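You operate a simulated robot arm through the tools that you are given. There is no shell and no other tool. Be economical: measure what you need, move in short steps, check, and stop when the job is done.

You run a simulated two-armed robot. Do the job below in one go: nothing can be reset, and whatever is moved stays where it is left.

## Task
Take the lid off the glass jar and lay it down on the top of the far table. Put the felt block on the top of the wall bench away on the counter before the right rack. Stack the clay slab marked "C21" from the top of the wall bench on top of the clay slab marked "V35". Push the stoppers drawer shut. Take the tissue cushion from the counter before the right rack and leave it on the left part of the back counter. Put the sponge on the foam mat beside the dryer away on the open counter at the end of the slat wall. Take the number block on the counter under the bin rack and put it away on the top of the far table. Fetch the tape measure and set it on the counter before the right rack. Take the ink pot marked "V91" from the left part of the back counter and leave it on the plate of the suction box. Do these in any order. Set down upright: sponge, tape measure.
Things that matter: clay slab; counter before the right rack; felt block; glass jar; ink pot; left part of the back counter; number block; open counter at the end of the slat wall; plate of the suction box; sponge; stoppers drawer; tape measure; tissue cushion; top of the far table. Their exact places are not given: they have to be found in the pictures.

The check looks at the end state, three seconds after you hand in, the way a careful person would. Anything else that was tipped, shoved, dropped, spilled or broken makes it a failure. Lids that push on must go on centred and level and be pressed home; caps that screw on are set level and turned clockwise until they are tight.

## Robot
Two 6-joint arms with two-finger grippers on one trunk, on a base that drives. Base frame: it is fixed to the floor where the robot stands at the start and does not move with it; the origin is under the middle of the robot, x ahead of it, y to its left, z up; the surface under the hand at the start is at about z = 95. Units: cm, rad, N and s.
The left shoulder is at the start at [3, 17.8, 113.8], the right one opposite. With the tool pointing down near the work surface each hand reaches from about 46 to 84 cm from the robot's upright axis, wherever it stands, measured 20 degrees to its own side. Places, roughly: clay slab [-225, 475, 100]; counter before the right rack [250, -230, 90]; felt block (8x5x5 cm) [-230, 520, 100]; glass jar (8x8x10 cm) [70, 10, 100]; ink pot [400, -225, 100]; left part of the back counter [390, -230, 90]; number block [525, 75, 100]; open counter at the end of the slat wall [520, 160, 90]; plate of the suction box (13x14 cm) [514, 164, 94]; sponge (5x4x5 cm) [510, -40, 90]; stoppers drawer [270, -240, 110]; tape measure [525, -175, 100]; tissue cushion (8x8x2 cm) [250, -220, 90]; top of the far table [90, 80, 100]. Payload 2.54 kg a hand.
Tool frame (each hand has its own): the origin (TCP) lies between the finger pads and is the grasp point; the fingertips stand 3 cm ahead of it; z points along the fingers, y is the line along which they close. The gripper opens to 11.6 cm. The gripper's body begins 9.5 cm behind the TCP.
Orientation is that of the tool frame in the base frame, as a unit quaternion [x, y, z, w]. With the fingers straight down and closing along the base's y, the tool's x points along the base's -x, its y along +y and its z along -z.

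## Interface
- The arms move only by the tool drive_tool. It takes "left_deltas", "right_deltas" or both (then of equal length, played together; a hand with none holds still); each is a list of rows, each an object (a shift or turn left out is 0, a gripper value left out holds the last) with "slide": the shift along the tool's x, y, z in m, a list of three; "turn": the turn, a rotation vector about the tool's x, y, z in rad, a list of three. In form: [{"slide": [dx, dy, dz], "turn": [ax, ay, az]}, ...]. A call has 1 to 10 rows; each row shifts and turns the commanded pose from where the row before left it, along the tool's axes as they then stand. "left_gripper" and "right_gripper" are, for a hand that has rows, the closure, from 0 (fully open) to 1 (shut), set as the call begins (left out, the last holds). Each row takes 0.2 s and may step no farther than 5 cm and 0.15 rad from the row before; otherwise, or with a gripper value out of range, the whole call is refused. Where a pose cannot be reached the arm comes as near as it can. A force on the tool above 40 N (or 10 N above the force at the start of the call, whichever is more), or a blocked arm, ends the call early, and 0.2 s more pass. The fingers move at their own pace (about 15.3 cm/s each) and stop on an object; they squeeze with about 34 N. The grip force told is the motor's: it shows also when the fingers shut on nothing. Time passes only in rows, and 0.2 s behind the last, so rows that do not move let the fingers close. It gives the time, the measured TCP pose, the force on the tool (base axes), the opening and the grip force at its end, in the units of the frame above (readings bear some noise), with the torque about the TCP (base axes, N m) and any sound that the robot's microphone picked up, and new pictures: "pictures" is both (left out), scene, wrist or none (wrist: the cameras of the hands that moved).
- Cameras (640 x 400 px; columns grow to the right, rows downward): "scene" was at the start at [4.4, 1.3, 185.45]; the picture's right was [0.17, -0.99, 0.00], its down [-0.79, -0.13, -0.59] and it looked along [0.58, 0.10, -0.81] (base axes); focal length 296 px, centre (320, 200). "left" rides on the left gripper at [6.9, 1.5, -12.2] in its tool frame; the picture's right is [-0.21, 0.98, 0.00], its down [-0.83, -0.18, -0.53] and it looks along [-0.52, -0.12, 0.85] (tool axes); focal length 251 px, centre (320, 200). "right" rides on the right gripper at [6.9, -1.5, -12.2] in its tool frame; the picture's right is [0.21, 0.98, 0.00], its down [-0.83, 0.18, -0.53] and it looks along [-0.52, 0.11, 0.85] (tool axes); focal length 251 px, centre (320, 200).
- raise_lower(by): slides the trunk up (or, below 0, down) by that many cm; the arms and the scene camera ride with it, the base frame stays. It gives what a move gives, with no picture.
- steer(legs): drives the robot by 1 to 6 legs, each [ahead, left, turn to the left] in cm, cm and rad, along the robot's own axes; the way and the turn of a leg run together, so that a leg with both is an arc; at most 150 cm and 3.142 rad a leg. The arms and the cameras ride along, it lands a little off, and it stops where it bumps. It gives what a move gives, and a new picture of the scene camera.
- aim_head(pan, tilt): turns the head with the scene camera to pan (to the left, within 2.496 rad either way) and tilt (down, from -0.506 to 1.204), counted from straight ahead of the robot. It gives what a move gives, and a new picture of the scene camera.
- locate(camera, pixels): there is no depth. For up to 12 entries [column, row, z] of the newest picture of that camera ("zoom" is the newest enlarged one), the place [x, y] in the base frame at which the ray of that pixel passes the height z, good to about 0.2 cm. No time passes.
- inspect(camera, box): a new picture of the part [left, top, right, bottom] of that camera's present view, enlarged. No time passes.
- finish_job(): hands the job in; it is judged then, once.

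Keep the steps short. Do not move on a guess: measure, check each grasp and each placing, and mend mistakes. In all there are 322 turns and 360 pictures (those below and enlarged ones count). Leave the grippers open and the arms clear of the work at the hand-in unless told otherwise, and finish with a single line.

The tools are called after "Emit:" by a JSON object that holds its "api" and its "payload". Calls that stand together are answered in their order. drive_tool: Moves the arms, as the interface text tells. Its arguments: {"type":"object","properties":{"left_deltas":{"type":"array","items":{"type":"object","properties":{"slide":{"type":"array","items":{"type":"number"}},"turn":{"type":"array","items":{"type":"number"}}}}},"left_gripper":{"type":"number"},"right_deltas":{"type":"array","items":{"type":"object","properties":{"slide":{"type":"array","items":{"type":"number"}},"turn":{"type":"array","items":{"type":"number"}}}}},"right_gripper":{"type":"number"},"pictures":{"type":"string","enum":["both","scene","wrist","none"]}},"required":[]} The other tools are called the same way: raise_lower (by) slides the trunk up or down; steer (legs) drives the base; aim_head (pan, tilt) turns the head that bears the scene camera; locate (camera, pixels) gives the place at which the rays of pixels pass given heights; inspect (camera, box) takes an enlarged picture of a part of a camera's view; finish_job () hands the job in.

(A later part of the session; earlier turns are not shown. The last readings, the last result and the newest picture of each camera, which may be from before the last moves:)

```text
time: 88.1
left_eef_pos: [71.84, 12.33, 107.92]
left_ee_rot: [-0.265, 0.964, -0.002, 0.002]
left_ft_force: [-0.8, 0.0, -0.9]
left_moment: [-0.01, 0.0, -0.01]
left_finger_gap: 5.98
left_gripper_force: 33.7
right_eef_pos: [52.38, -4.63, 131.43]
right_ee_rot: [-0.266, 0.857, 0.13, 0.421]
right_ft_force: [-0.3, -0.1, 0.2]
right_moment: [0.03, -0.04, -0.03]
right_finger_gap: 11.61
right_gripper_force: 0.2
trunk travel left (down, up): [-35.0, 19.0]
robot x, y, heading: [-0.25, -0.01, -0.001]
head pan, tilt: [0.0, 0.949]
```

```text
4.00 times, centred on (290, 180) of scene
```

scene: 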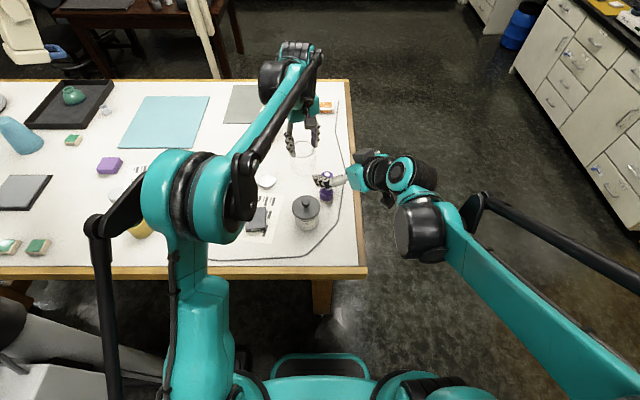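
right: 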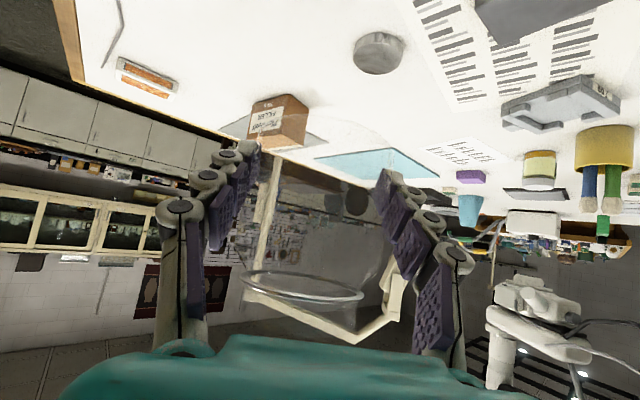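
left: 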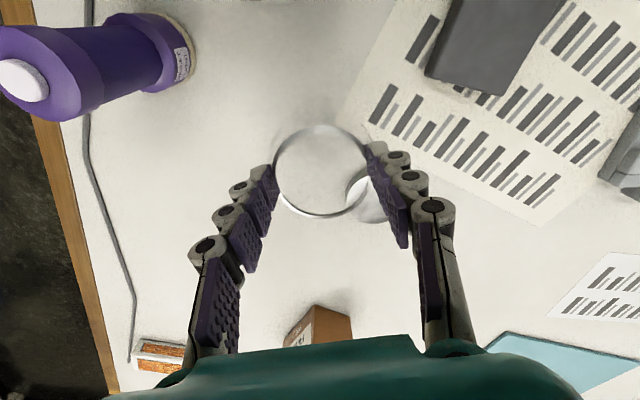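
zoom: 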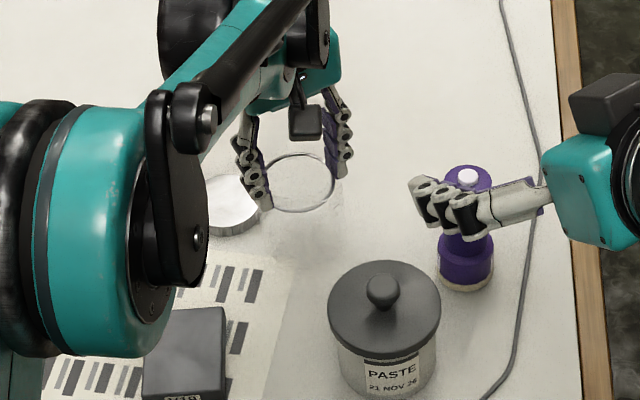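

Emit:
{"api": "drive_tool", "payload": {"left_deltas": [{"slide": [0, 0, 0.005]}, {"slide": [0, 0, 0.004]}, {"slide": [0, 0, 0.003]}, {}], "pictures": "none"}}

```text
time: 89.1
left_eef_pos: [71.86, 12.49, 107.01]
left_ee_rot: [-0.265, 0.964, -0.003, 0.003]
left_ft_force: [0.1, -0.4, -1.6]
left_moment: [0.02, 0.01, 0.0]
left_finger_gap: 5.95
left_gripper_force: 34.2
right_eef_pos: [52.53, -4.64, 131.51]
right_ee_rot: [-0.266, 0.857, 0.129, 0.422]
right_ft_force: [0.7, -0.2, 0.7]
right_moment: [0.01, 0.0, -0.01]
right_finger_gap: 11.6
right_gripper_force: 0.0
trunk travel left (down, up): [-35.0, 19.0]
robot x, y, heading: [0.18, 0.08, 0.0]
head pan, tilt: [0.0, 0.949]
```

Emit:
{"api": "drive_tool", "payload": {"left_deltas": [{"slide": [0, 0, 0.003]}, {"slide": [0, 0, 0.003]}, {}], "pictures": "none"}}

```text
time: 89.9
left_eef_pos: [71.99, 12.51, 106.4]
left_ee_rot: [-0.265, 0.964, -0.002, 0.003]
left_ft_force: [0.2, 0.2, -2.3]
left_moment: [-0.01, 0.01, -0.03]
left_finger_gap: 5.92
left_gripper_force: 33.7
right_eef_pos: [52.56, -4.49, 131.59]
right_ee_rot: [-0.267, 0.857, 0.131, 0.421]
right_ft_force: [-0.2, 0.5, 0.0]
right_moment: [0.03, -0.02, -0.01]
right_finger_gap: 11.6
right_gripper_force: 0.1
trunk travel left (down, up): [-35.0, 19.0]
robot x, y, heading: [0.14, -0.28, 0.001]
head pan, tilt: [0.0, 0.949]
```

Emit:
{"api": "drive_tool", "payload": {"left_deltas": [{"slide": [0, 0, 0.003]}, {"slide": [0, 0, 0.003]}, {}], "pictures": "none"}}

```text
time: 90.8
left_eef_pos: [71.83, 12.3, 106.04]
left_ee_rot: [-0.264, 0.964, -0.002, 0.003]
left_ft_force: [-0.5, -1.2, 20.3]
left_moment: [-0.26, 0.54, 0.0]
left_finger_gap: 5.97
left_gripper_force: 33.7
right_eef_pos: [52.27, -4.52, 131.68]
right_ee_rot: [-0.266, 0.857, 0.129, 0.423]
right_ft_force: [-0.9, 0.1, -0.9]
right_moment: [0.0, 0.0, -0.01]
right_finger_gap: 11.6
right_gripper_force: 0.1
trunk travel left (down, up): [-35.0, 19.0]
robot x, y, heading: [0.04, 0.32, -0.005]
head pan, tilt: [0.0, 0.949]
stopped in row 3 (left hand): the force on the tool passed its limit at 40 N (the readings are from after the stop); the commanded pose is now the measured one
```

Contact. Open and rise; retract the left, and re-upright the right hand.

Emit:
{"api": "drive_tool", "payload": {"left_deltas": [{"slide": [0, 0, -0.002]}, {}, {}], "left_gripper": 0.2, "pictures": "none"}}

Emit:
{"api": "drive_tool", "payload": {"left_deltas": [{"slide": [0, 0, -0.045]}, {"slide": [0, 0, -0.045]}, {"slide": [0, 0, -0.045]}, {"slide": [0, 0, -0.045]}, {"turn": [0, 0, 0.13]}, {"turn": [0, 0, 0.13]}, {"turn": [0, 0, 0.13]}, {"turn": [0, 0, 0.14]}], "left_gripper": 0, "right_deltas": [{"slide": [0, 0, -0.04]}, {"slide": [0, 0, -0.04]}, {"turn": [0, 0.15, 0]}, {"turn": [0, 0.15, 0]}, {"turn": [0, 0.15, 0]}, {"turn": [0, 0.15, 0]}, {"turn": [0, 0.15, 0]}, {"turn": [0, 0.15, 0]}], "pictures": "scene"}}

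Emit:
{"api": "inspect", "payload": {"camera": "scene", "box": [230, 110, 350, 230]}}

```text
time: 91.6
left_eef_pos: [71.98, 12.39, 106.16]
left_ee_rot: [-0.265, 0.964, -0.001, 0.003]
left_ft_force: [0.0, -0.5, -0.1]
left_moment: [0.03, -0.01, -0.02]
left_finger_gap: 9.3
left_gripper_force: 0.2
right_eef_pos: [52.44, -4.56, 131.57]
right_ee_rot: [-0.266, 0.857, 0.129, 0.421]
right_ft_force: [-0.8, -0.3, 1.0]
right_moment: [-0.01, 0.02, 0.0]
right_finger_gap: 11.58
right_gripper_force: 0.1
trunk travel left (down, up): [-35.0, 19.0]
robot x, y, heading: [-0.31, 0.06, -0.002]
head pan, tilt: [0.0, 0.949]
```

```text
time: 93.4
left_eef_pos: [72.1, 12.52, 123.89]
left_ee_rot: [-0.002, 1.0, -0.001, 0.002]
left_ft_force: [0.2, 0.1, 0.1]
left_moment: [-0.02, 0.06, -0.01]
left_finger_gap: 11.6
left_gripper_force: 0.0
right_eef_pos: [47.55, -7.99, 136.36]
right_ee_rot: [-0.296, 0.955, 0.001, 0.005]
right_ft_force: [0.5, -0.1, -0.7]
right_moment: [-0.02, 0.07, 0.03]
right_finger_gap: 11.61
right_gripper_force: 0.0
trunk travel left (down, up): [-35.0, 19.0]
robot x, y, heading: [-0.35, -0.34, -0.0]
head pan, tilt: [0.0, 0.949]
```

scene: 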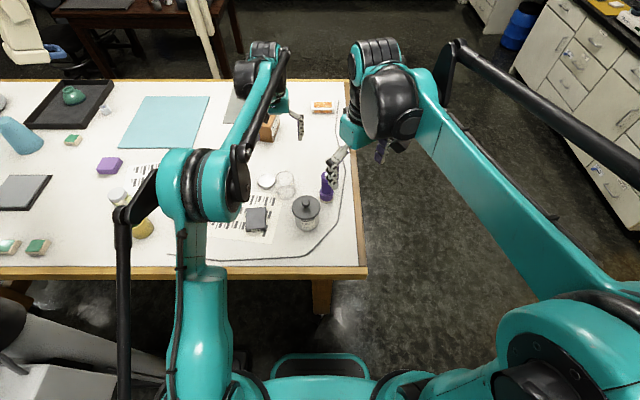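

```text
3.33 times, centred on (290, 170) of scene
```

zoom: 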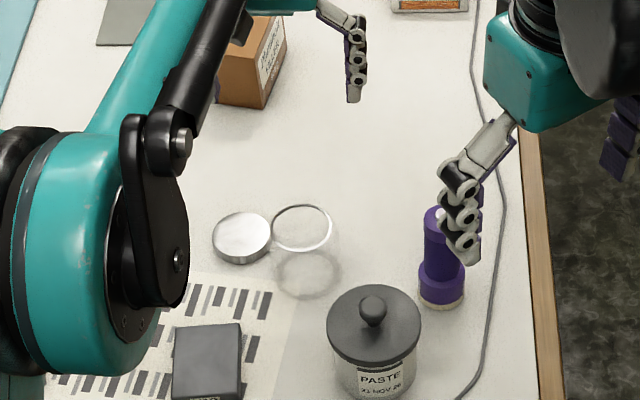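

Job 1 done: lid flat on the table, jar upright in its place, light upright. Retract both arms to a driving pose.

Emit:
{"api": "drive_tool", "payload": {"left_deltas": [{"slide": [0.0343, 0.025, -0.017]}, {"slide": [0.0343, 0.025, -0.017]}, {"slide": [0.0343, 0.025, -0.017]}, {"slide": [0.0343, 0.025, -0.017]}, {"slide": [0.0343, 0.025, -0.017]}, {"slide": [0.0343, 0.025, -0.017]}, {"slide": [0.0343, 0.025, -0.017]}, {}], "right_deltas": [{"turn": [0, 0, 0.15]}, {"turn": [0, 0, 0.15]}, {"turn": [0, 0, 0.15]}, {"turn": [0, 0, 0.15]}, {"slide": [0, -0.045, 0]}, {"slide": [0, -0.045, 0]}, {"slide": [0, -0.045, 0]}, {"slide": [0, -0.045, 0]}], "pictures": "none"}}

Emit:
{"api": "aim_head", "payload": {"pan": 2.0, "tilt": 0.35}}

Emit:
{"api": "aim_head", "payload": {"pan": 1.2, "tilt": 0.35}}

```text
time: 95.2
left_eef_pos: [47.92, 29.92, 135.66]
left_ee_rot: [-0.003, 1.0, 0.0, 0.004]
left_ft_force: [0.8, -0.2, -0.5]
left_moment: [0.03, 0.05, -0.02]
left_finger_gap: 11.6
left_gripper_force: 0.1
right_eef_pos: [47.6, -26.55, 136.14]
right_ee_rot: [0.0, 1.0, 0.003, 0.006]
right_ft_force: [0.5, -0.8, -0.7]
right_moment: [0.03, 0.05, -0.02]
right_finger_gap: 11.58
right_gripper_force: 0.2
trunk travel left (down, up): [-35.0, 19.0]
robot x, y, heading: [0.33, 0.44, -0.0]
head pan, tilt: [0.0, 0.949]
```

```text
time: 97.1
left_eef_pos: [47.8, 29.91, 135.68]
left_ee_rot: [-0.002, 1.0, -0.001, 0.003]
left_ft_force: [-0.4, 0.3, -0.7]
left_moment: [0.01, 0.01, 0.03]
left_finger_gap: 11.64
left_gripper_force: 0.0
right_eef_pos: [47.44, -26.2, 136.22]
right_ee_rot: [0.0, 1.0, 0.002, 0.007]
right_ft_force: [-0.2, -0.4, -0.4]
right_moment: [-0.02, 0.01, 0.01]
right_finger_gap: 11.61
right_gripper_force: 0.1
trunk travel left (down, up): [-35.0, 19.0]
robot x, y, heading: [0.2, -0.1, 0.002]
head pan, tilt: [2.0, 0.351]
```

scene: 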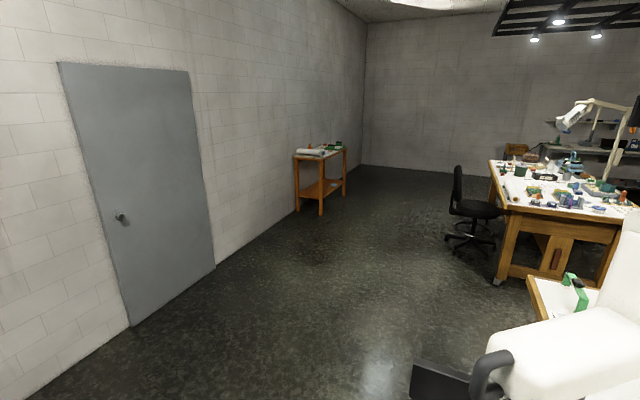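

```text
time: 98.2
left_eef_pos: [47.79, 30.0, 135.78]
left_ee_rot: [-0.003, 1.0, -0.001, 0.003]
left_ft_force: [-0.4, -0.4, -1.0]
left_moment: [-0.01, 0.01, 0.0]
left_finger_gap: 11.61
left_gripper_force: 0.2
right_eef_pos: [47.57, -26.28, 136.19]
right_ee_rot: [0.0, 1.0, 0.002, 0.006]
right_ft_force: [-0.5, -0.3, 0.4]
right_moment: [0.0, -0.01, 0.0]
right_finger_gap: 11.63
right_gripper_force: 0.0
trunk travel left (down, up): [-35.0, 19.0]
robot x, y, heading: [0.13, -0.0, -0.001]
head pan, tilt: [1.201, 0.351]
```

scene: 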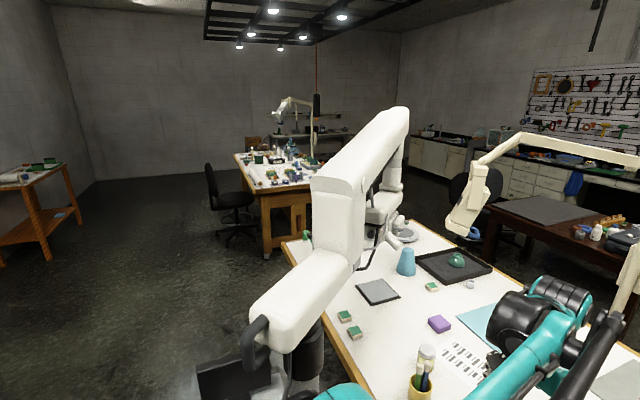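

The wall bench is the wooden bench by the left-rear wall (around (-225,490)). I back off, turn and drive towards it, ending facing it.

Emit:
{"api": "steer", "payload": {"legs": [[-60, 0, 0], [0, 0, 1.752], [125, 0, 0], [125, 0, 0], [120, 0, 0], [110, 0, 0]]}}

Emit:
{"api": "steer", "payload": {"legs": [[0, 0, 1.39]]}}

Emit:
{"api": "aim_head", "payload": {"pan": 0, "tilt": 0.8}}

```text
time: 127.4
left_eef_pos: [-207.16, 481.69, 136.57]
left_ee_rot: [0.807, -0.59, -0.01, 0.0]
left_ft_force: [0.3, -0.5, -0.1]
left_moment: [-0.05, -0.04, 0.01]
left_finger_gap: 11.6
left_gripper_force: 0.1
right_eef_pos: [-153.33, 498.13, 136.25]
right_ee_rot: [0.806, -0.592, -0.014, 0.0]
right_ft_force: [-0.1, -0.1, -0.1]
right_moment: [-0.03, -0.02, 0.01]
right_finger_gap: 11.59
right_gripper_force: 0.0
trunk travel left (down, up): [-35.0, 19.0]
robot x, y, heading: [-166.64, 445.6, 1.871]
head pan, tilt: [1.201, 0.351]
stopped in leg 6: the robot was blocked; the commanded pose is now the measured one
```

scene: 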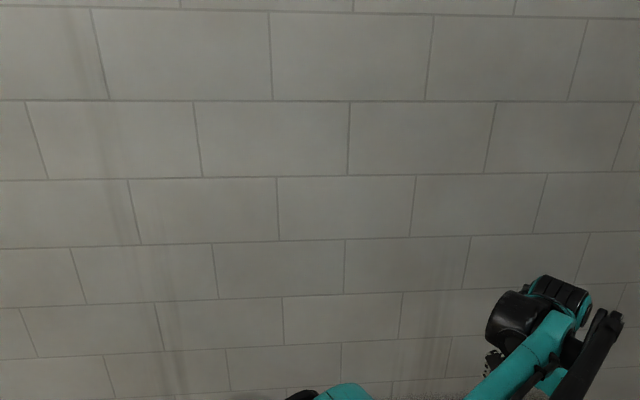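

```text
time: 128.2
left_eef_pos: [-207.82, 481.75, 136.35]
left_ee_rot: [0.811, -0.586, -0.006, 0.001]
left_ft_force: [-0.7, -0.5, -0.1]
left_moment: [-0.01, -0.02, 0.02]
left_finger_gap: 11.61
left_gripper_force: 0.1
right_eef_pos: [-154.16, 498.65, 136.09]
right_ee_rot: [0.808, -0.589, -0.011, 0.001]
right_ft_force: [0.4, 1.0, -0.5]
right_moment: [0.02, -0.02, 0.01]
right_finger_gap: 11.59
right_gripper_force: 0.0
trunk travel left (down, up): [-35.0, 19.0]
robot x, y, heading: [-165.79, 445.6, 1.886]
head pan, tilt: [1.201, 0.351]
stopped in leg 1: the robot was blocked; the commanded pose is now the measured one
```

scene: 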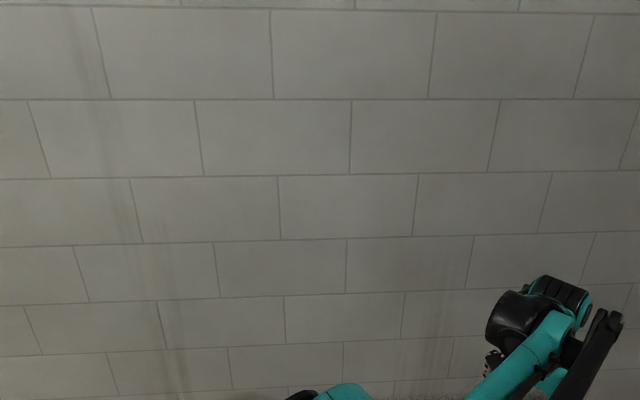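

```text
time: 129.6
left_eef_pos: [-207.62, 481.63, 136.37]
left_ee_rot: [0.81, -0.586, -0.008, 0.0]
left_ft_force: [-0.3, 0.5, -0.7]
left_moment: [-0.05, 0.01, 0.01]
left_finger_gap: 11.57
left_gripper_force: 0.1
right_eef_pos: [-154.03, 498.8, 135.94]
right_ee_rot: [0.809, -0.588, -0.012, 0.002]
right_ft_force: [-0.3, -0.4, -0.5]
right_moment: [-0.03, 0.04, 0.01]
right_finger_gap: 11.59
right_gripper_force: 0.1
trunk travel left (down, up): [-35.0, 19.0]
robot x, y, heading: [-166.02, 445.99, 1.887]
head pan, tilt: [0.0, 0.799]
```

scene: 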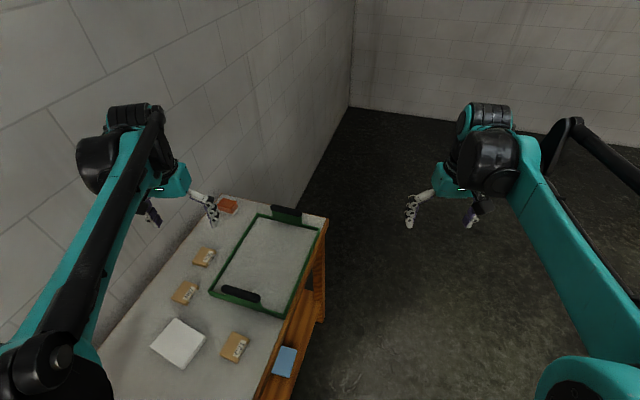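

The base touched the bench side. I step 30 cm to my right and 15 back, then turn to face the bench.

Emit:
{"api": "steer", "payload": {"legs": [[0, -35, 0], [0, 0, 1.255]]}}

Emit:
{"api": "aim_head", "payload": {"pan": 0, "tilt": 0.85}}

Emit:
{"api": "locate", "payload": {"camera": "scene", "pixels": [[320, 200, 95], [320, 300, 95], [320, 380, 95]]}}

```text
time: 135.1
left_eef_pos: [-180.01, 425.14, 135.68]
left_ee_rot: [1.0, 0.016, -0.004, -0.001]
left_ft_force: [-0.1, 0.0, -0.3]
left_moment: [0.01, 0.04, 0.01]
left_finger_gap: 11.58
left_gripper_force: 0.1
right_eef_pos: [-181.22, 481.25, 136.23]
right_ee_rot: [1.0, 0.013, -0.006, 0.002]
right_ft_force: [0.1, -0.5, 0.6]
right_moment: [0.01, 0.01, 0.01]
right_finger_gap: 11.6
right_gripper_force: 0.0
trunk travel left (down, up): [-35.0, 19.0]
robot x, y, heading: [-133.39, 456.31, -3.12]
head pan, tilt: [0.0, 0.799]
```

scene: 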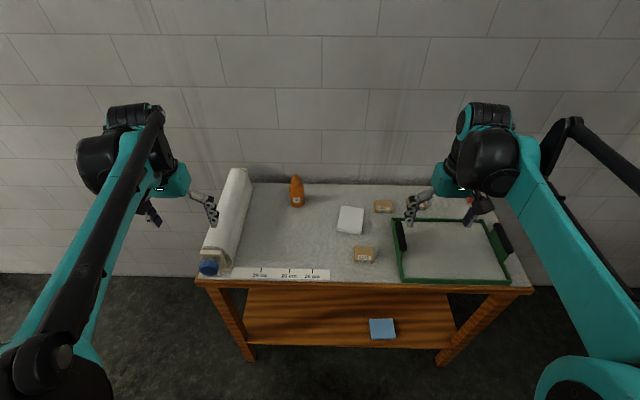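

```text
time: 135.7
left_eef_pos: [-180.02, 425.0, 135.75]
left_ee_rot: [1.0, 0.016, -0.004, 0.0]
left_ft_force: [-0.2, 0.4, 0.3]
left_moment: [-0.01, -0.01, 0.0]
left_finger_gap: 11.58
left_gripper_force: 0.0
right_eef_pos: [-181.23, 481.26, 136.1]
right_ee_rot: [1.0, 0.013, -0.006, 0.001]
right_ft_force: [-0.2, 0.4, 0.1]
right_moment: [0.01, -0.02, 0.0]
right_finger_gap: 11.6
right_gripper_force: 0.1
trunk travel left (down, up): [-35.0, 19.0]
robot x, y, heading: [-132.96, 455.93, -3.115]
head pan, tilt: [0.0, 0.85]
```

scene: 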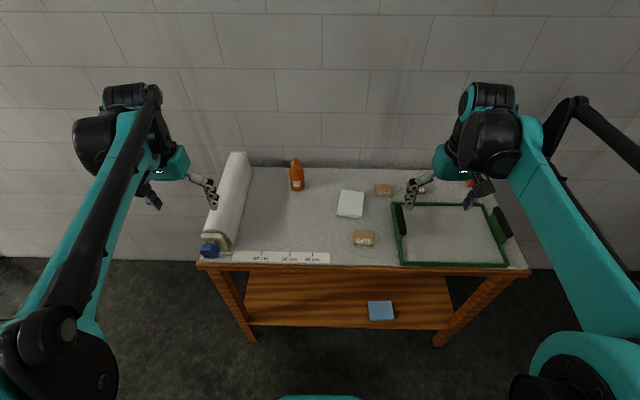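

```text
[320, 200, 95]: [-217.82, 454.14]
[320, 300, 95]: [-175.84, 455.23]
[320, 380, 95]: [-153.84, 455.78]
```

Emit:
{"api": "inspect", "payload": {"camera": "scene", "box": [320, 150, 540, 280]}}

Emit:
{"api": "locate", "payload": {"camera": "scene", "pixels": [[198, 265, 90], [525, 270, 90], [363, 238, 95], [385, 190, 95], [425, 185, 95], [470, 185, 97], [350, 205, 92], [400, 265, 90], [505, 265, 90]]}}

```text
2.91 times, centred on (430, 215) of scene
```

zoom: 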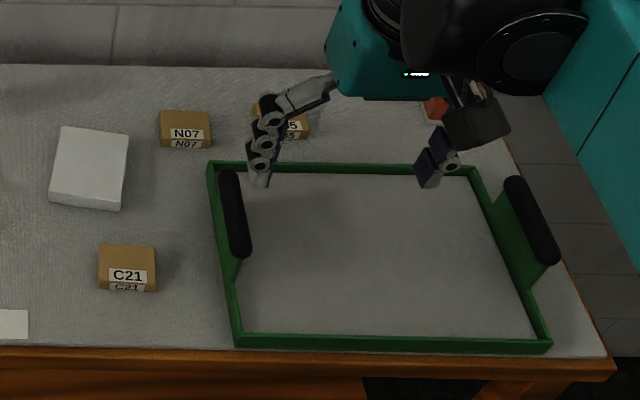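

```text
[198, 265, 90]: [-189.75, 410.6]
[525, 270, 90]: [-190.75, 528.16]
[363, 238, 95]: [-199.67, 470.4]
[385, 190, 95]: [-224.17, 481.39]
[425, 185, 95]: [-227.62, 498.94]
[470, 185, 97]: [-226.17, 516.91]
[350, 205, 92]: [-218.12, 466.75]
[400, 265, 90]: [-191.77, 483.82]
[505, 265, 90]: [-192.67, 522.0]
```

C21 lies in front; V35-like and the reddish felt block lie farther right. Shift right 34 and ahead 15.

Emit:
{"api": "steer", "payload": {"legs": [[0, -34, -0.02], [15, 0, 0]]}}

Emit:
{"api": "aim_head", "payload": {"pan": -0.1, "tilt": 0.95}}

Emit:
{"api": "inspect", "payload": {"camera": "scene", "box": [200, 100, 440, 260]}}

```text
time: 138.9
left_eef_pos: [-196.52, 460.49, 135.74]
left_ee_rot: [1.0, 0.004, -0.003, -0.001]
left_ft_force: [0.0, -0.8, -0.6]
left_moment: [-0.02, -0.01, -0.01]
left_finger_gap: 11.61
left_gripper_force: 0.0
right_eef_pos: [-196.21, 516.73, 136.19]
right_ee_rot: [1.0, 0.0, -0.006, 0.002]
right_ft_force: [0.0, -0.2, -0.2]
right_moment: [0.0, 0.0, -0.02]
right_finger_gap: 11.61
right_gripper_force: 0.0
trunk travel left (down, up): [-35.0, 19.0]
robot x, y, heading: [-148.94, 490.82, -3.134]
head pan, tilt: [0.0, 0.85]
```

scene: 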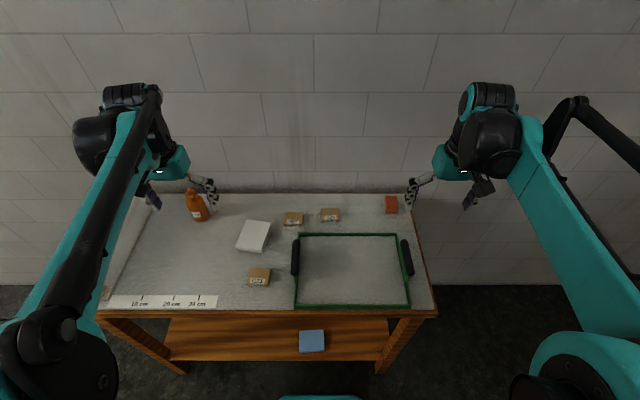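

```text
time: 139.6
left_eef_pos: [-196.57, 460.49, 135.72]
left_ee_rot: [1.0, 0.003, -0.002, -0.001]
left_ft_force: [-0.4, 0.2, 0.4]
left_moment: [-0.03, -0.01, 0.03]
left_finger_gap: 11.6
left_gripper_force: 0.0
right_eef_pos: [-196.46, 516.66, 136.19]
right_ee_rot: [1.0, 0.001, -0.004, 0.002]
right_ft_force: [-0.5, -0.4, 0.5]
right_moment: [0.01, 0.02, -0.03]
right_finger_gap: 11.63
right_gripper_force: 0.1
trunk travel left (down, up): [-35.0, 19.0]
robot x, y, heading: [-148.87, 490.53, -3.138]
head pan, tilt: [-0.099, 0.949]
```

scene: 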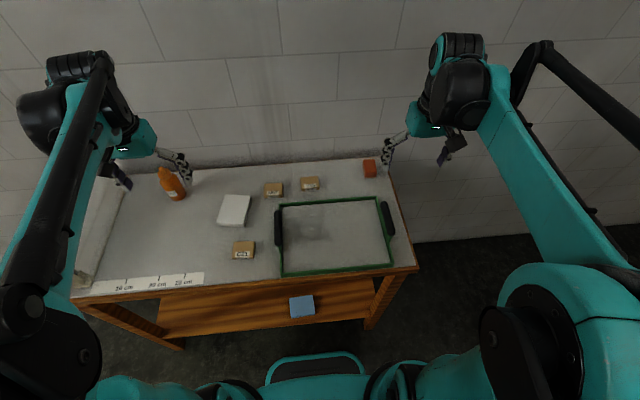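

```text
2.50 times, centred on (320, 180) of scene
```

zoom: 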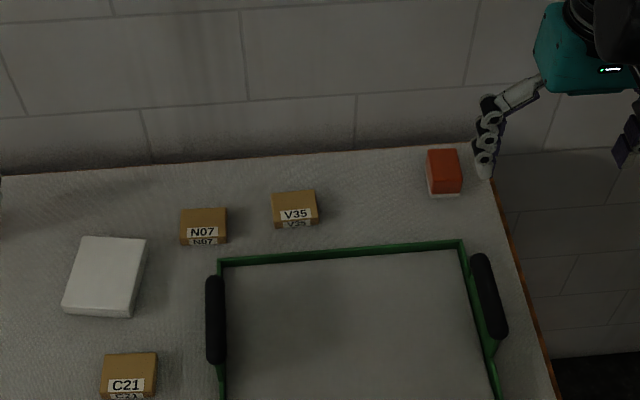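

Emit:
{"api": "locate", "payload": {"camera": "scene", "pixels": [[244, 246, 92], [244, 246, 96], [310, 183, 92], [310, 183, 96], [370, 164, 95], [370, 164, 99], [273, 190, 94]]}}

Emit:
{"api": "drive_tool", "payload": {"left_deltas": [{"slide": [0, -0.03, 0.04]}, {"slide": [0, -0.03, 0.04]}, {"slide": [0.0, -0.02, 0.04]}, {}], "pictures": "wrist"}}

```text
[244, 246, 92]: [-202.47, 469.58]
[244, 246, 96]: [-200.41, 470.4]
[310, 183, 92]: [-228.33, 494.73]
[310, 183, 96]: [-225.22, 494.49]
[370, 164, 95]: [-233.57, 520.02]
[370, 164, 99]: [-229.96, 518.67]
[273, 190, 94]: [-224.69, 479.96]
```

```text
time: 140.6
left_eef_pos: [-196.52, 468.89, 123.81]
left_ee_rot: [1.0, 0.004, -0.004, -0.001]
left_ft_force: [0.5, -0.4, 0.5]
left_moment: [0.01, -0.01, 0.01]
left_finger_gap: 11.6
left_gripper_force: 0.1
right_eef_pos: [-196.22, 516.7, 136.14]
right_ee_rot: [1.0, 0.0, -0.006, 0.002]
right_ft_force: [-0.5, 0.6, -0.5]
right_moment: [0.0, -0.01, 0.0]
right_finger_gap: 11.61
right_gripper_force: 0.0
trunk travel left (down, up): [-35.0, 19.0]
robot x, y, heading: [-148.83, 490.47, -3.134]
head pan, tilt: [-0.099, 0.949]
```

left: 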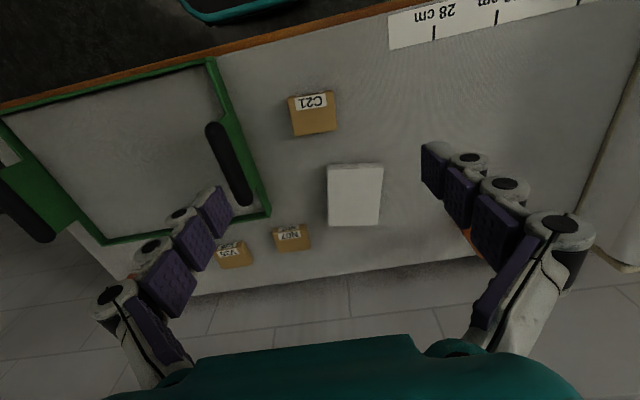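

Emit:
{"api": "inspect", "payload": {"camera": "left", "box": [270, 70, 370, 150]}}

Emit:
{"api": "locate", "payload": {"camera": "left", "pixels": [[312, 118, 92], [312, 118, 94], [312, 118, 96], [292, 137, 91], [337, 131, 91], [217, 58, 91]]}}

```text
5.00 times, centred on (320, 110) of left
```

zoom: 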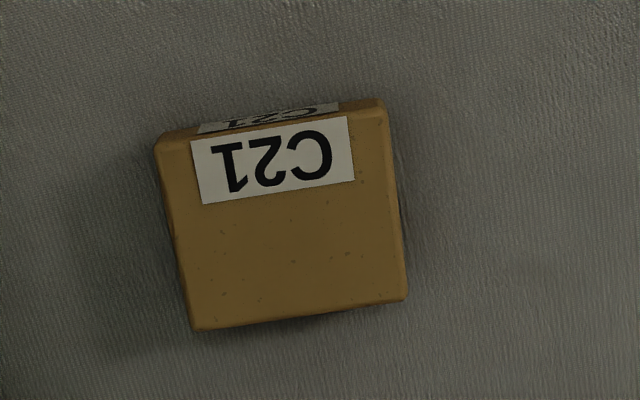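

```text
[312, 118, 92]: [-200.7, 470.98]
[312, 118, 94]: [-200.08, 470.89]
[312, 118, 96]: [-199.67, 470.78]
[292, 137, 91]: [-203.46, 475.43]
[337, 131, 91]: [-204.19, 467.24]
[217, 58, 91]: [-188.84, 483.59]
```

Emit:
{"api": "drive_tool", "payload": {"left_deltas": [{"slide": [-0.02, 0, 0.045]}, {"slide": [-0.02, -0.015, 0.045]}, {}], "pictures": "wrist"}}

Emit:
{"api": "inspect", "payload": {"camera": "left", "box": [260, 80, 400, 190]}}

```text
refused: row 2 steps farther than a row can; nothing moved
```

```text
3.64 times, centred on (330, 135) of left
```

zoom: 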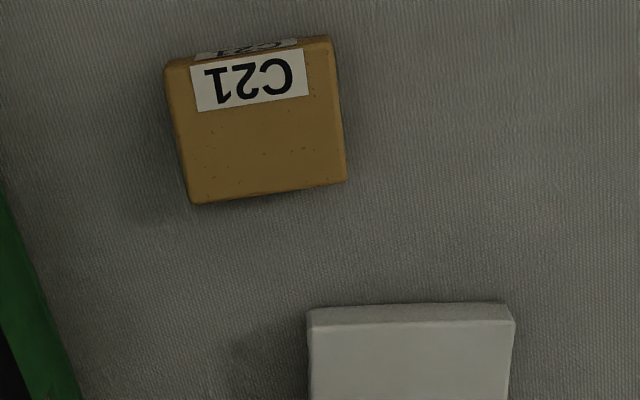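

Emit:
{"api": "locate", "payload": {"camera": "left", "pixels": [[287.4, 98.7, 95], [332.2, 91.6, 95], [336.9, 130, 95], [294.8, 135.8, 95]]}}

Emit:
{"api": "drive_tool", "payload": {"left_deltas": [{"slide": [-0.02, 0, 0.045]}, {"slide": [-0.02, -0.01, 0.044]}, {}], "pictures": "wrist"}}

Emit:
{"api": "inspect", "payload": {"camera": "left", "box": [240, 80, 400, 200]}}

```text
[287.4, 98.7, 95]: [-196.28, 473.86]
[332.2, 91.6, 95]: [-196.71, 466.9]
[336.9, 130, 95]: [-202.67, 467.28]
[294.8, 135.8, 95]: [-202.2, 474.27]
```

```text
time: 141.4
left_eef_pos: [-200.82, 469.95, 114.87]
left_ee_rot: [1.0, 0.004, -0.004, 0.0]
left_ft_force: [1.1, -0.2, 0.1]
left_moment: [-0.02, 0.03, 0.0]
left_finger_gap: 11.58
left_gripper_force: 0.1
right_eef_pos: [-196.11, 516.8, 136.11]
right_ee_rot: [1.0, 0.001, -0.006, 0.003]
right_ft_force: [0.5, -0.4, 0.3]
right_moment: [0.0, 0.05, 0.0]
right_finger_gap: 11.6
right_gripper_force: 0.1
trunk travel left (down, up): [-35.0, 19.0]
robot x, y, heading: [-148.91, 490.65, -3.144]
head pan, tilt: [-0.099, 0.949]
```

left: 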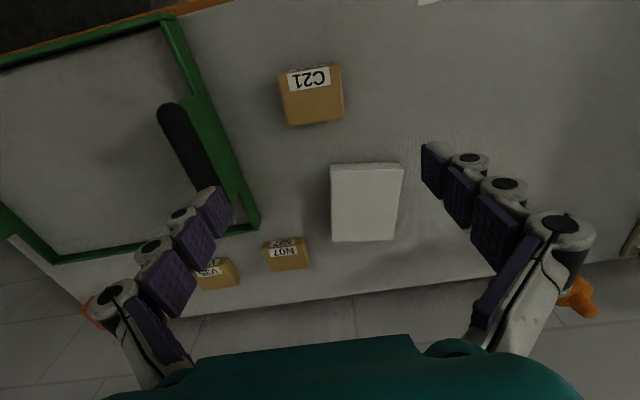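

```text
3.33 times, centred on (320, 140) of left
```

zoom: 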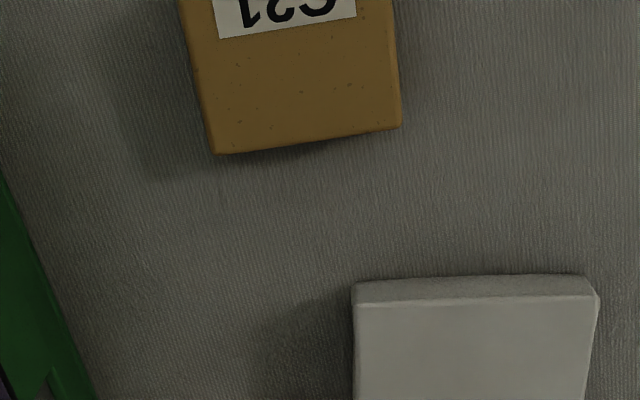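

Emit:
{"api": "locate", "payload": {"camera": "left", "pixels": [[287.9, 125.9, 93], [287.9, 125.9, 95], [287.9, 125.9, 97], [344, 118.4, 93], [344, 118.4, 95], [344, 118.4, 97]]}}

```text
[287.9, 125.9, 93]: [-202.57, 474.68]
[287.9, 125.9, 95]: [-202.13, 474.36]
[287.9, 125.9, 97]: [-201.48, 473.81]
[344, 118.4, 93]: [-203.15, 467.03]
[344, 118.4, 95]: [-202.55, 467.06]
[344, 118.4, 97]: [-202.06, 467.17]
```

The slab top is at z=95, centre (-199.5, 470.6), 7 cm along y. Go down to TCP z=96 with fingers either side.

Emit:
{"api": "drive_tool", "payload": {"left_deltas": [{"slide": [0.013, -0.006, 0.03]}, {"slide": [0, 0, 0.045]}, {"slide": [0, 0, 0.045]}, {"slide": [0, 0, 0.045]}, {"slide": [0, 0, 0.02]}, {}], "pictures": "wrist"}}

```text
time: 142.8
left_eef_pos: [-199.52, 470.39, 96.21]
left_ee_rot: [1.0, 0.003, -0.004, 0.0]
left_ft_force: [0.2, -0.6, -0.3]
left_moment: [-0.01, 0.0, 0.02]
left_finger_gap: 11.6
left_gripper_force: 0.1
right_eef_pos: [-196.36, 516.76, 136.22]
right_ee_rot: [1.0, 0.0, -0.006, 0.002]
right_ft_force: [0.0, 0.3, 0.7]
right_moment: [0.01, 0.0, -0.04]
right_finger_gap: 11.6
right_gripper_force: 0.1
trunk travel left (down, up): [-35.0, 19.0]
robot x, y, heading: [-149.01, 490.62, -3.143]
head pan, tilt: [-0.099, 0.949]
```

left: 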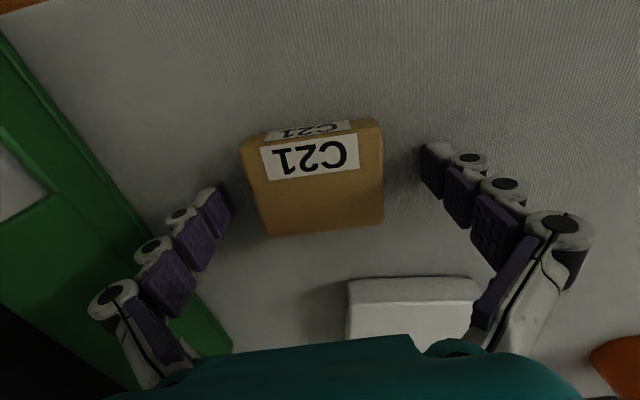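

Aligned. Close.

Emit:
{"api": "drive_tool", "payload": {"left_deltas": [{}, {}, {}], "left_gripper": 1, "pictures": "none"}}

Emit:
{"api": "drive_tool", "payload": {"left_deltas": [{"slide": [0, 0, -0.02]}, {"slide": [0, 0, -0.04]}, {"slide": [0, 0, -0.045]}, {}], "pictures": "wrist"}}

```text
time: 143.2
left_eef_pos: [-199.32, 470.39, 96.68]
left_ee_rot: [1.0, 0.003, -0.007, 0.001]
left_ft_force: [-10.0, -2.7, 64.0]
left_moment: [0.82, -0.45, 0.21]
left_finger_gap: 10.33
left_gripper_force: 44.8
right_eef_pos: [-195.8, 517.02, 136.37]
right_ee_rot: [1.0, 0.0, -0.008, 0.003]
right_ft_force: [0.2, 0.9, 0.3]
right_moment: [-0.01, -0.02, 0.0]
right_finger_gap: 11.58
right_gripper_force: 0.1
trunk travel left (down, up): [-35.0, 19.0]
robot x, y, heading: [-149.06, 490.33, -3.146]
head pan, tilt: [-0.099, 0.949]
stopped in row 2 (left hand): the force on the tool passed its limit at 47 N (the readings are from after the stop); the commanded pose is now the measured one
```

```text
time: 144.2
left_eef_pos: [-199.44, 470.13, 106.66]
left_ee_rot: [1.0, 0.004, -0.005, 0.0]
left_ft_force: [-0.7, 0.1, -0.7]
left_moment: [0.04, -0.01, -0.05]
left_finger_gap: 7.04
left_gripper_force: 34.0
right_eef_pos: [-196.43, 516.68, 136.1]
right_ee_rot: [1.0, -0.001, -0.005, 0.002]
right_ft_force: [-0.4, 0.3, 0.3]
right_moment: [-0.01, -0.05, -0.03]
right_finger_gap: 11.59
right_gripper_force: 0.1
trunk travel left (down, up): [-35.0, 19.0]
robot x, y, heading: [-148.91, 490.16, -3.139]
head pan, tilt: [-0.099, 0.949]
```

left: 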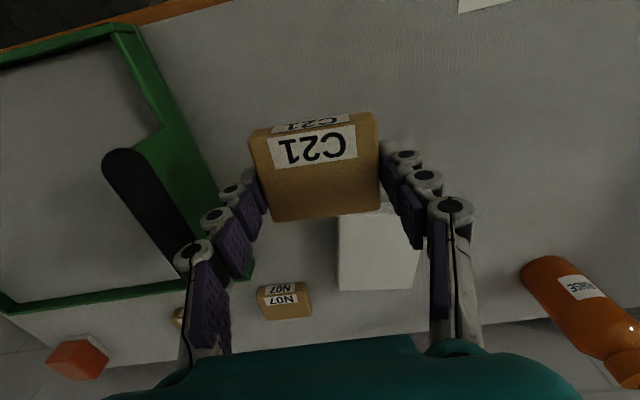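

Slab C21 held (gap 7.04). Now the right camera for V35 and the felt block; raise left a bit as well.

Emit:
{"api": "drive_tool", "payload": {"left_deltas": [{"slide": [0, 0, -0.04]}, {"slide": [0.0, 0, -0.04]}, {}], "right_deltas": [{"slide": [-0.03, 0.01, 0.03]}, {"slide": [-0.03, 0.01, 0.03]}, {}], "pictures": "wrist"}}

Emit:
{"api": "inspect", "payload": {"camera": "right", "box": [280, 110, 580, 300]}}

```text
time: 145.0
left_eef_pos: [-199.28, 470.42, 114.94]
left_ee_rot: [1.0, 0.004, -0.004, 0.0]
left_ft_force: [-0.4, 0.7, -1.3]
left_moment: [0.0, 0.0, 0.0]
left_finger_gap: 7.0
left_gripper_force: 33.9
right_eef_pos: [-202.39, 514.54, 130.27]
right_ee_rot: [1.0, 0.0, -0.006, 0.001]
right_ft_force: [0.4, 0.6, 0.3]
right_moment: [0.01, 0.0, 0.03]
right_finger_gap: 11.61
right_gripper_force: 0.0
trunk travel left (down, up): [-35.0, 19.0]
robot x, y, heading: [-148.63, 490.81, -3.137]
head pan, tilt: [-0.099, 0.949]
```

right: 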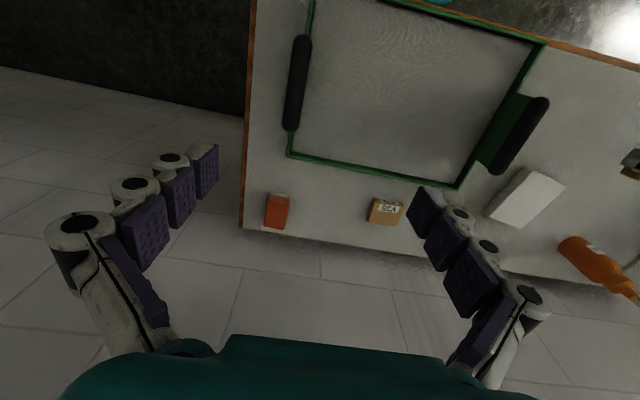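
left: 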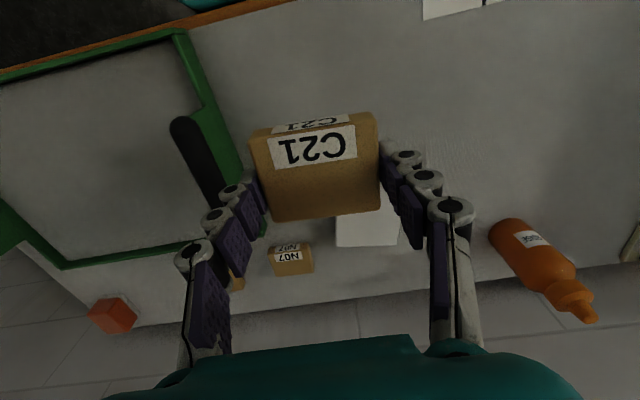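

```text
2.11 times, centred on (430, 205) of right
```

zoom: 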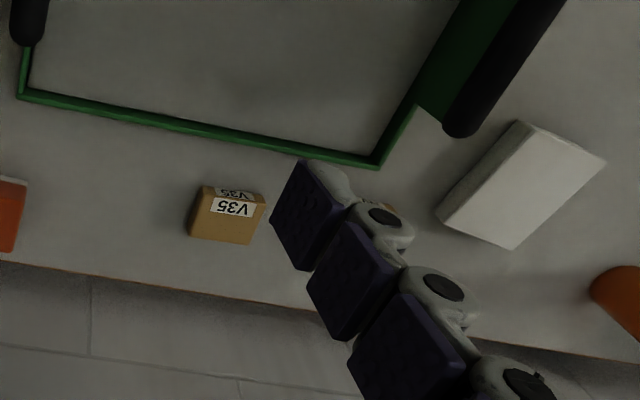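

Emit:
{"api": "locate", "payload": {"camera": "right", "pixels": [[386.4, 214, 95], [375.5, 201.7, 95], [403.9, 207.4, 95], [396.8, 225.9, 95], [368.4, 222, 95]]}}

Emit:
{"api": "inspect", "payload": {"camera": "right", "box": [235, 170, 315, 250]}}

Emit:
{"api": "inspect", "payload": {"camera": "scene", "box": [260, 140, 400, 240]}}

```text
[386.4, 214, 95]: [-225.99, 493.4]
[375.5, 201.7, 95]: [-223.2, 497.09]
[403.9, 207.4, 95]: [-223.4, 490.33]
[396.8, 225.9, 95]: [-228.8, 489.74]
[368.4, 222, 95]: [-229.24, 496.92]
```

```text
5.00 times, centred on (275, 210) of right
```

zoom: 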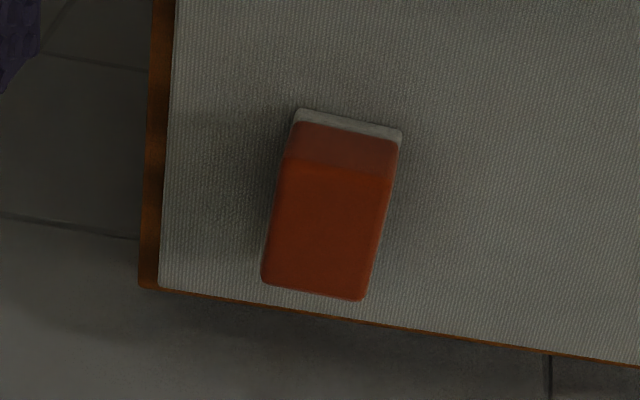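

```text
4.00 times, centred on (330, 190) of scene
```

zoom: 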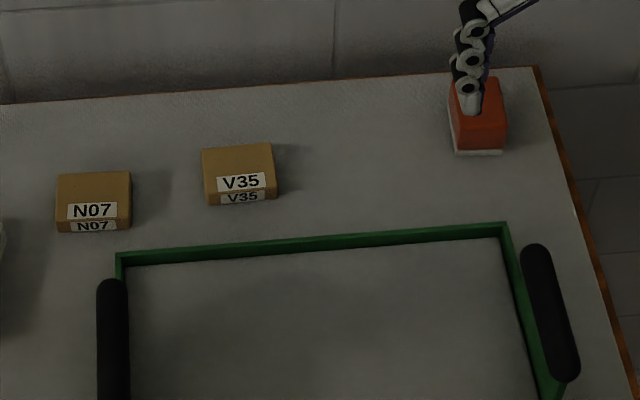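

Emit:
{"api": "inspect", "payload": {"camera": "left", "box": [220, 90, 420, 240]}}

Emit:
{"api": "inspect", "payload": {"camera": "scene", "box": [200, 180, 280, 250]}}

```text
2.67 times, centred on (320, 165) of left
```

zoom: 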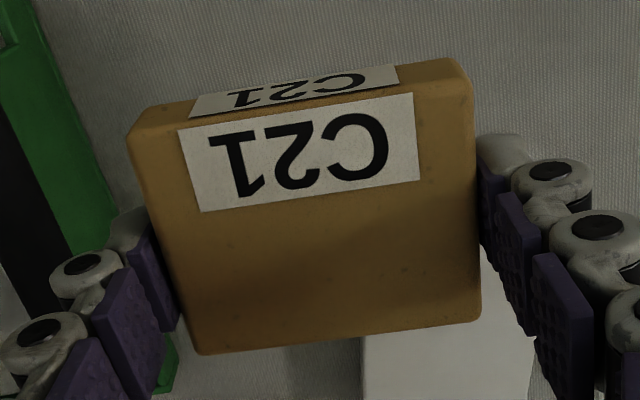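

```text
5.71 times, centred on (240, 215) of scene
```

zoom: 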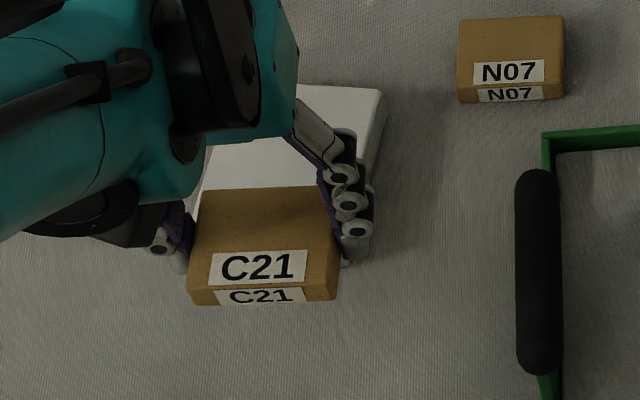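

V35 centre ≈(-226,494), top z=95. Slab bottom ≈ TCP−2.9. Move the left over V35, the right hand aside.

Emit:
{"api": "drive_tool", "payload": {"left_deltas": [{"slide": [0, 0, -0.02]}, {"slide": [-0.0334, -0.0295, 0]}, {"slide": [-0.0334, -0.0295, 0]}, {"slide": [-0.0334, -0.0295, 0]}, {"slide": [-0.0334, -0.0295, 0]}, {"slide": [-0.0334, -0.0295, 0]}, {"slide": [-0.0334, -0.0295, 0]}, {"slide": [-0.0334, -0.0295, 0]}, {"slide": [-0.0334, -0.0295, 0]}, {}], "right_deltas": [{"slide": [0.02, -0.03, -0.02]}, {"slide": [0.02, -0.03, -0.02]}, {"slide": [0.02, -0.03, -0.02]}, {}, {}, {}, {}, {}, {}, {}], "pictures": "both"}}

Emit:
{"api": "inspect", "payload": {"camera": "scene", "box": [260, 120, 380, 220]}}

```text
time: 147.2
left_eef_pos: [-226.13, 493.85, 117.16]
left_ee_rot: [1.0, 0.003, -0.005, -0.001]
left_ft_force: [0.6, 0.4, -0.8]
left_moment: [0.0, 0.04, 0.01]
left_finger_gap: 7.0
left_gripper_force: 34.3
right_eef_pos: [-196.46, 523.71, 136.24]
right_ee_rot: [1.0, 0.0, -0.006, 0.002]
right_ft_force: [0.4, -0.6, 0.4]
right_moment: [0.01, 0.04, 0.04]
right_finger_gap: 11.58
right_gripper_force: 0.1
trunk travel left (down, up): [-35.0, 19.0]
robot x, y, heading: [-149.15, 490.33, -3.139]
head pan, tilt: [-0.099, 0.949]
```

scene: 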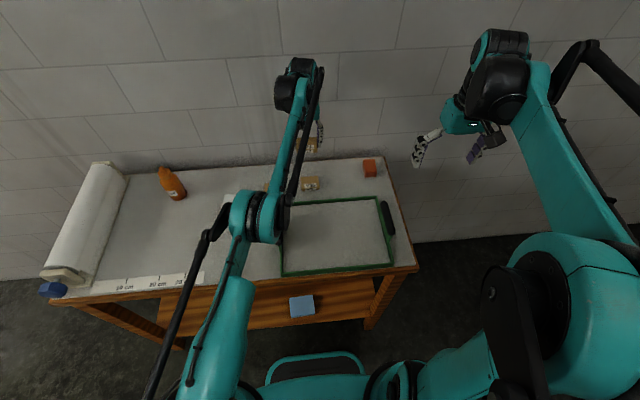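
right: 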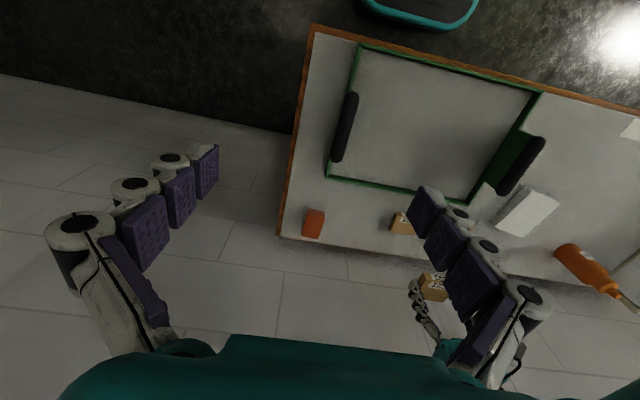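
left: 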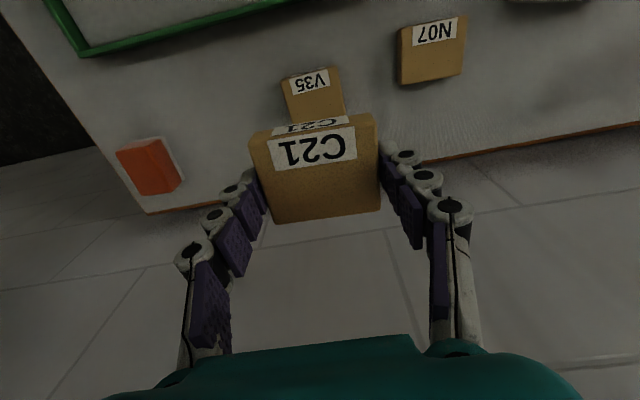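

```text
4.00 times, centred on (320, 170) of scene
```

zoom: 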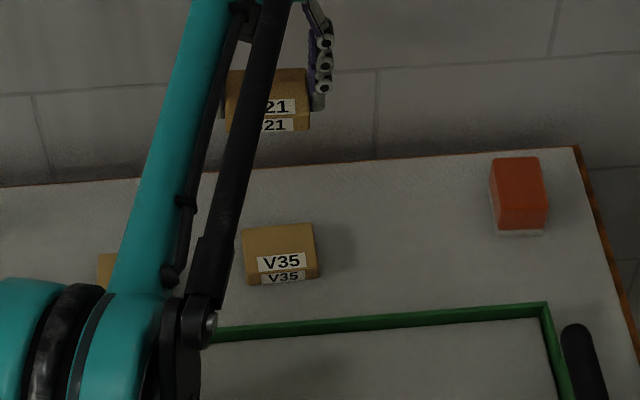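

Emit:
{"api": "inspect", "payload": {"camera": "left", "box": [230, 50, 390, 170]}}

```text
3.33 times, centred on (310, 110) of left
```

zoom: 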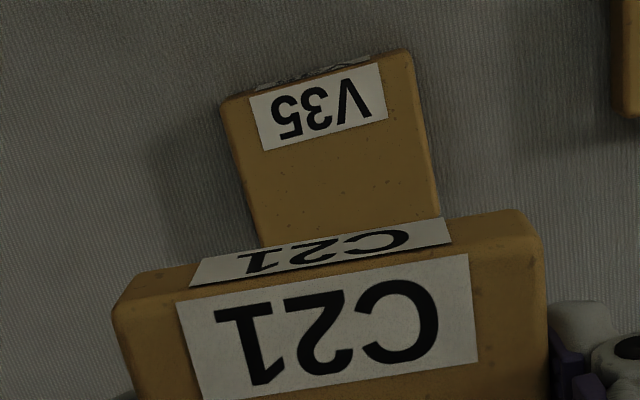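

Emit:
{"api": "locate", "payload": {"camera": "left", "pixels": [[280.6, 81.5, 95], [337.6, 67.4, 95], [248.4, 143, 116.2], [377.6, 122, 116.2], [378, 209, 116.2], [272, 222, 116.2]]}}

```text
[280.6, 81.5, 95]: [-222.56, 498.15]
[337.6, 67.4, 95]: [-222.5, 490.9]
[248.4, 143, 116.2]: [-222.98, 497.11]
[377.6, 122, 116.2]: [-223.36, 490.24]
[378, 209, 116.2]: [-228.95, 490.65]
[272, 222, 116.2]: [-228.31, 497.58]
```

V35 centre (-225.5,494.5); shift the slab (+0.4,+0.65) and lower to TCP z 99.5.

Emit:
{"api": "drive_tool", "payload": {"left_deltas": [{"slide": [0.004, -0.0065, 0.02]}, {"slide": [0, 0, 0.045]}, {"slide": [0, 0, 0.045]}, {"slide": [0, 0, 0.045]}, {"slide": [0, 0, 0.021]}, {}], "pictures": "wrist"}}

Emit:
{"api": "inspect", "payload": {"camera": "scene", "box": [270, 140, 350, 210]}}

```text
time: 148.6
left_eef_pos: [-225.29, 494.08, 99.61]
left_ee_rot: [1.0, 0.004, -0.005, 0.0]
left_ft_force: [0.6, 0.1, -1.5]
left_moment: [0.02, 0.0, 0.0]
left_finger_gap: 7.01
left_gripper_force: 33.9
left hand out of reach, approached as far as the arm can: row 5
right_eef_pos: [-196.41, 523.86, 136.1]
right_ee_rot: [1.0, 0.0, -0.005, 0.002]
right_ft_force: [-1.0, -0.1, 0.6]
right_moment: [0.0, 0.02, 0.01]
right_finger_gap: 11.61
right_gripper_force: 0.2
trunk travel left (down, up): [-35.0, 19.0]
robot x, y, heading: [-148.58, 490.6, -3.142]
head pan, tilt: [-0.099, 0.949]
```

left: 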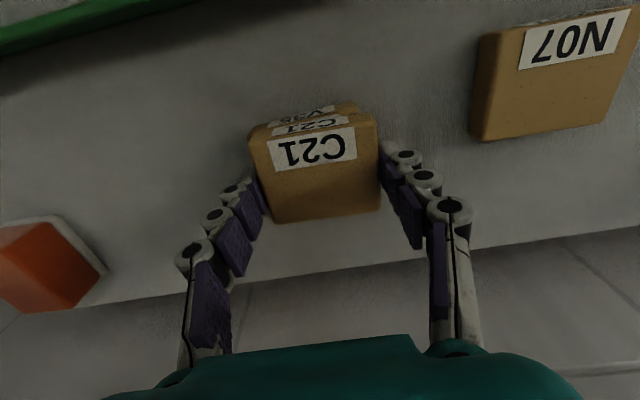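

```text
5.71 times, centred on (310, 175) of scene
```

zoom: 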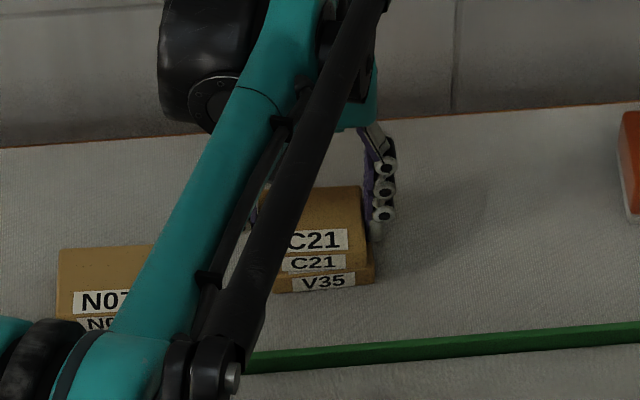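

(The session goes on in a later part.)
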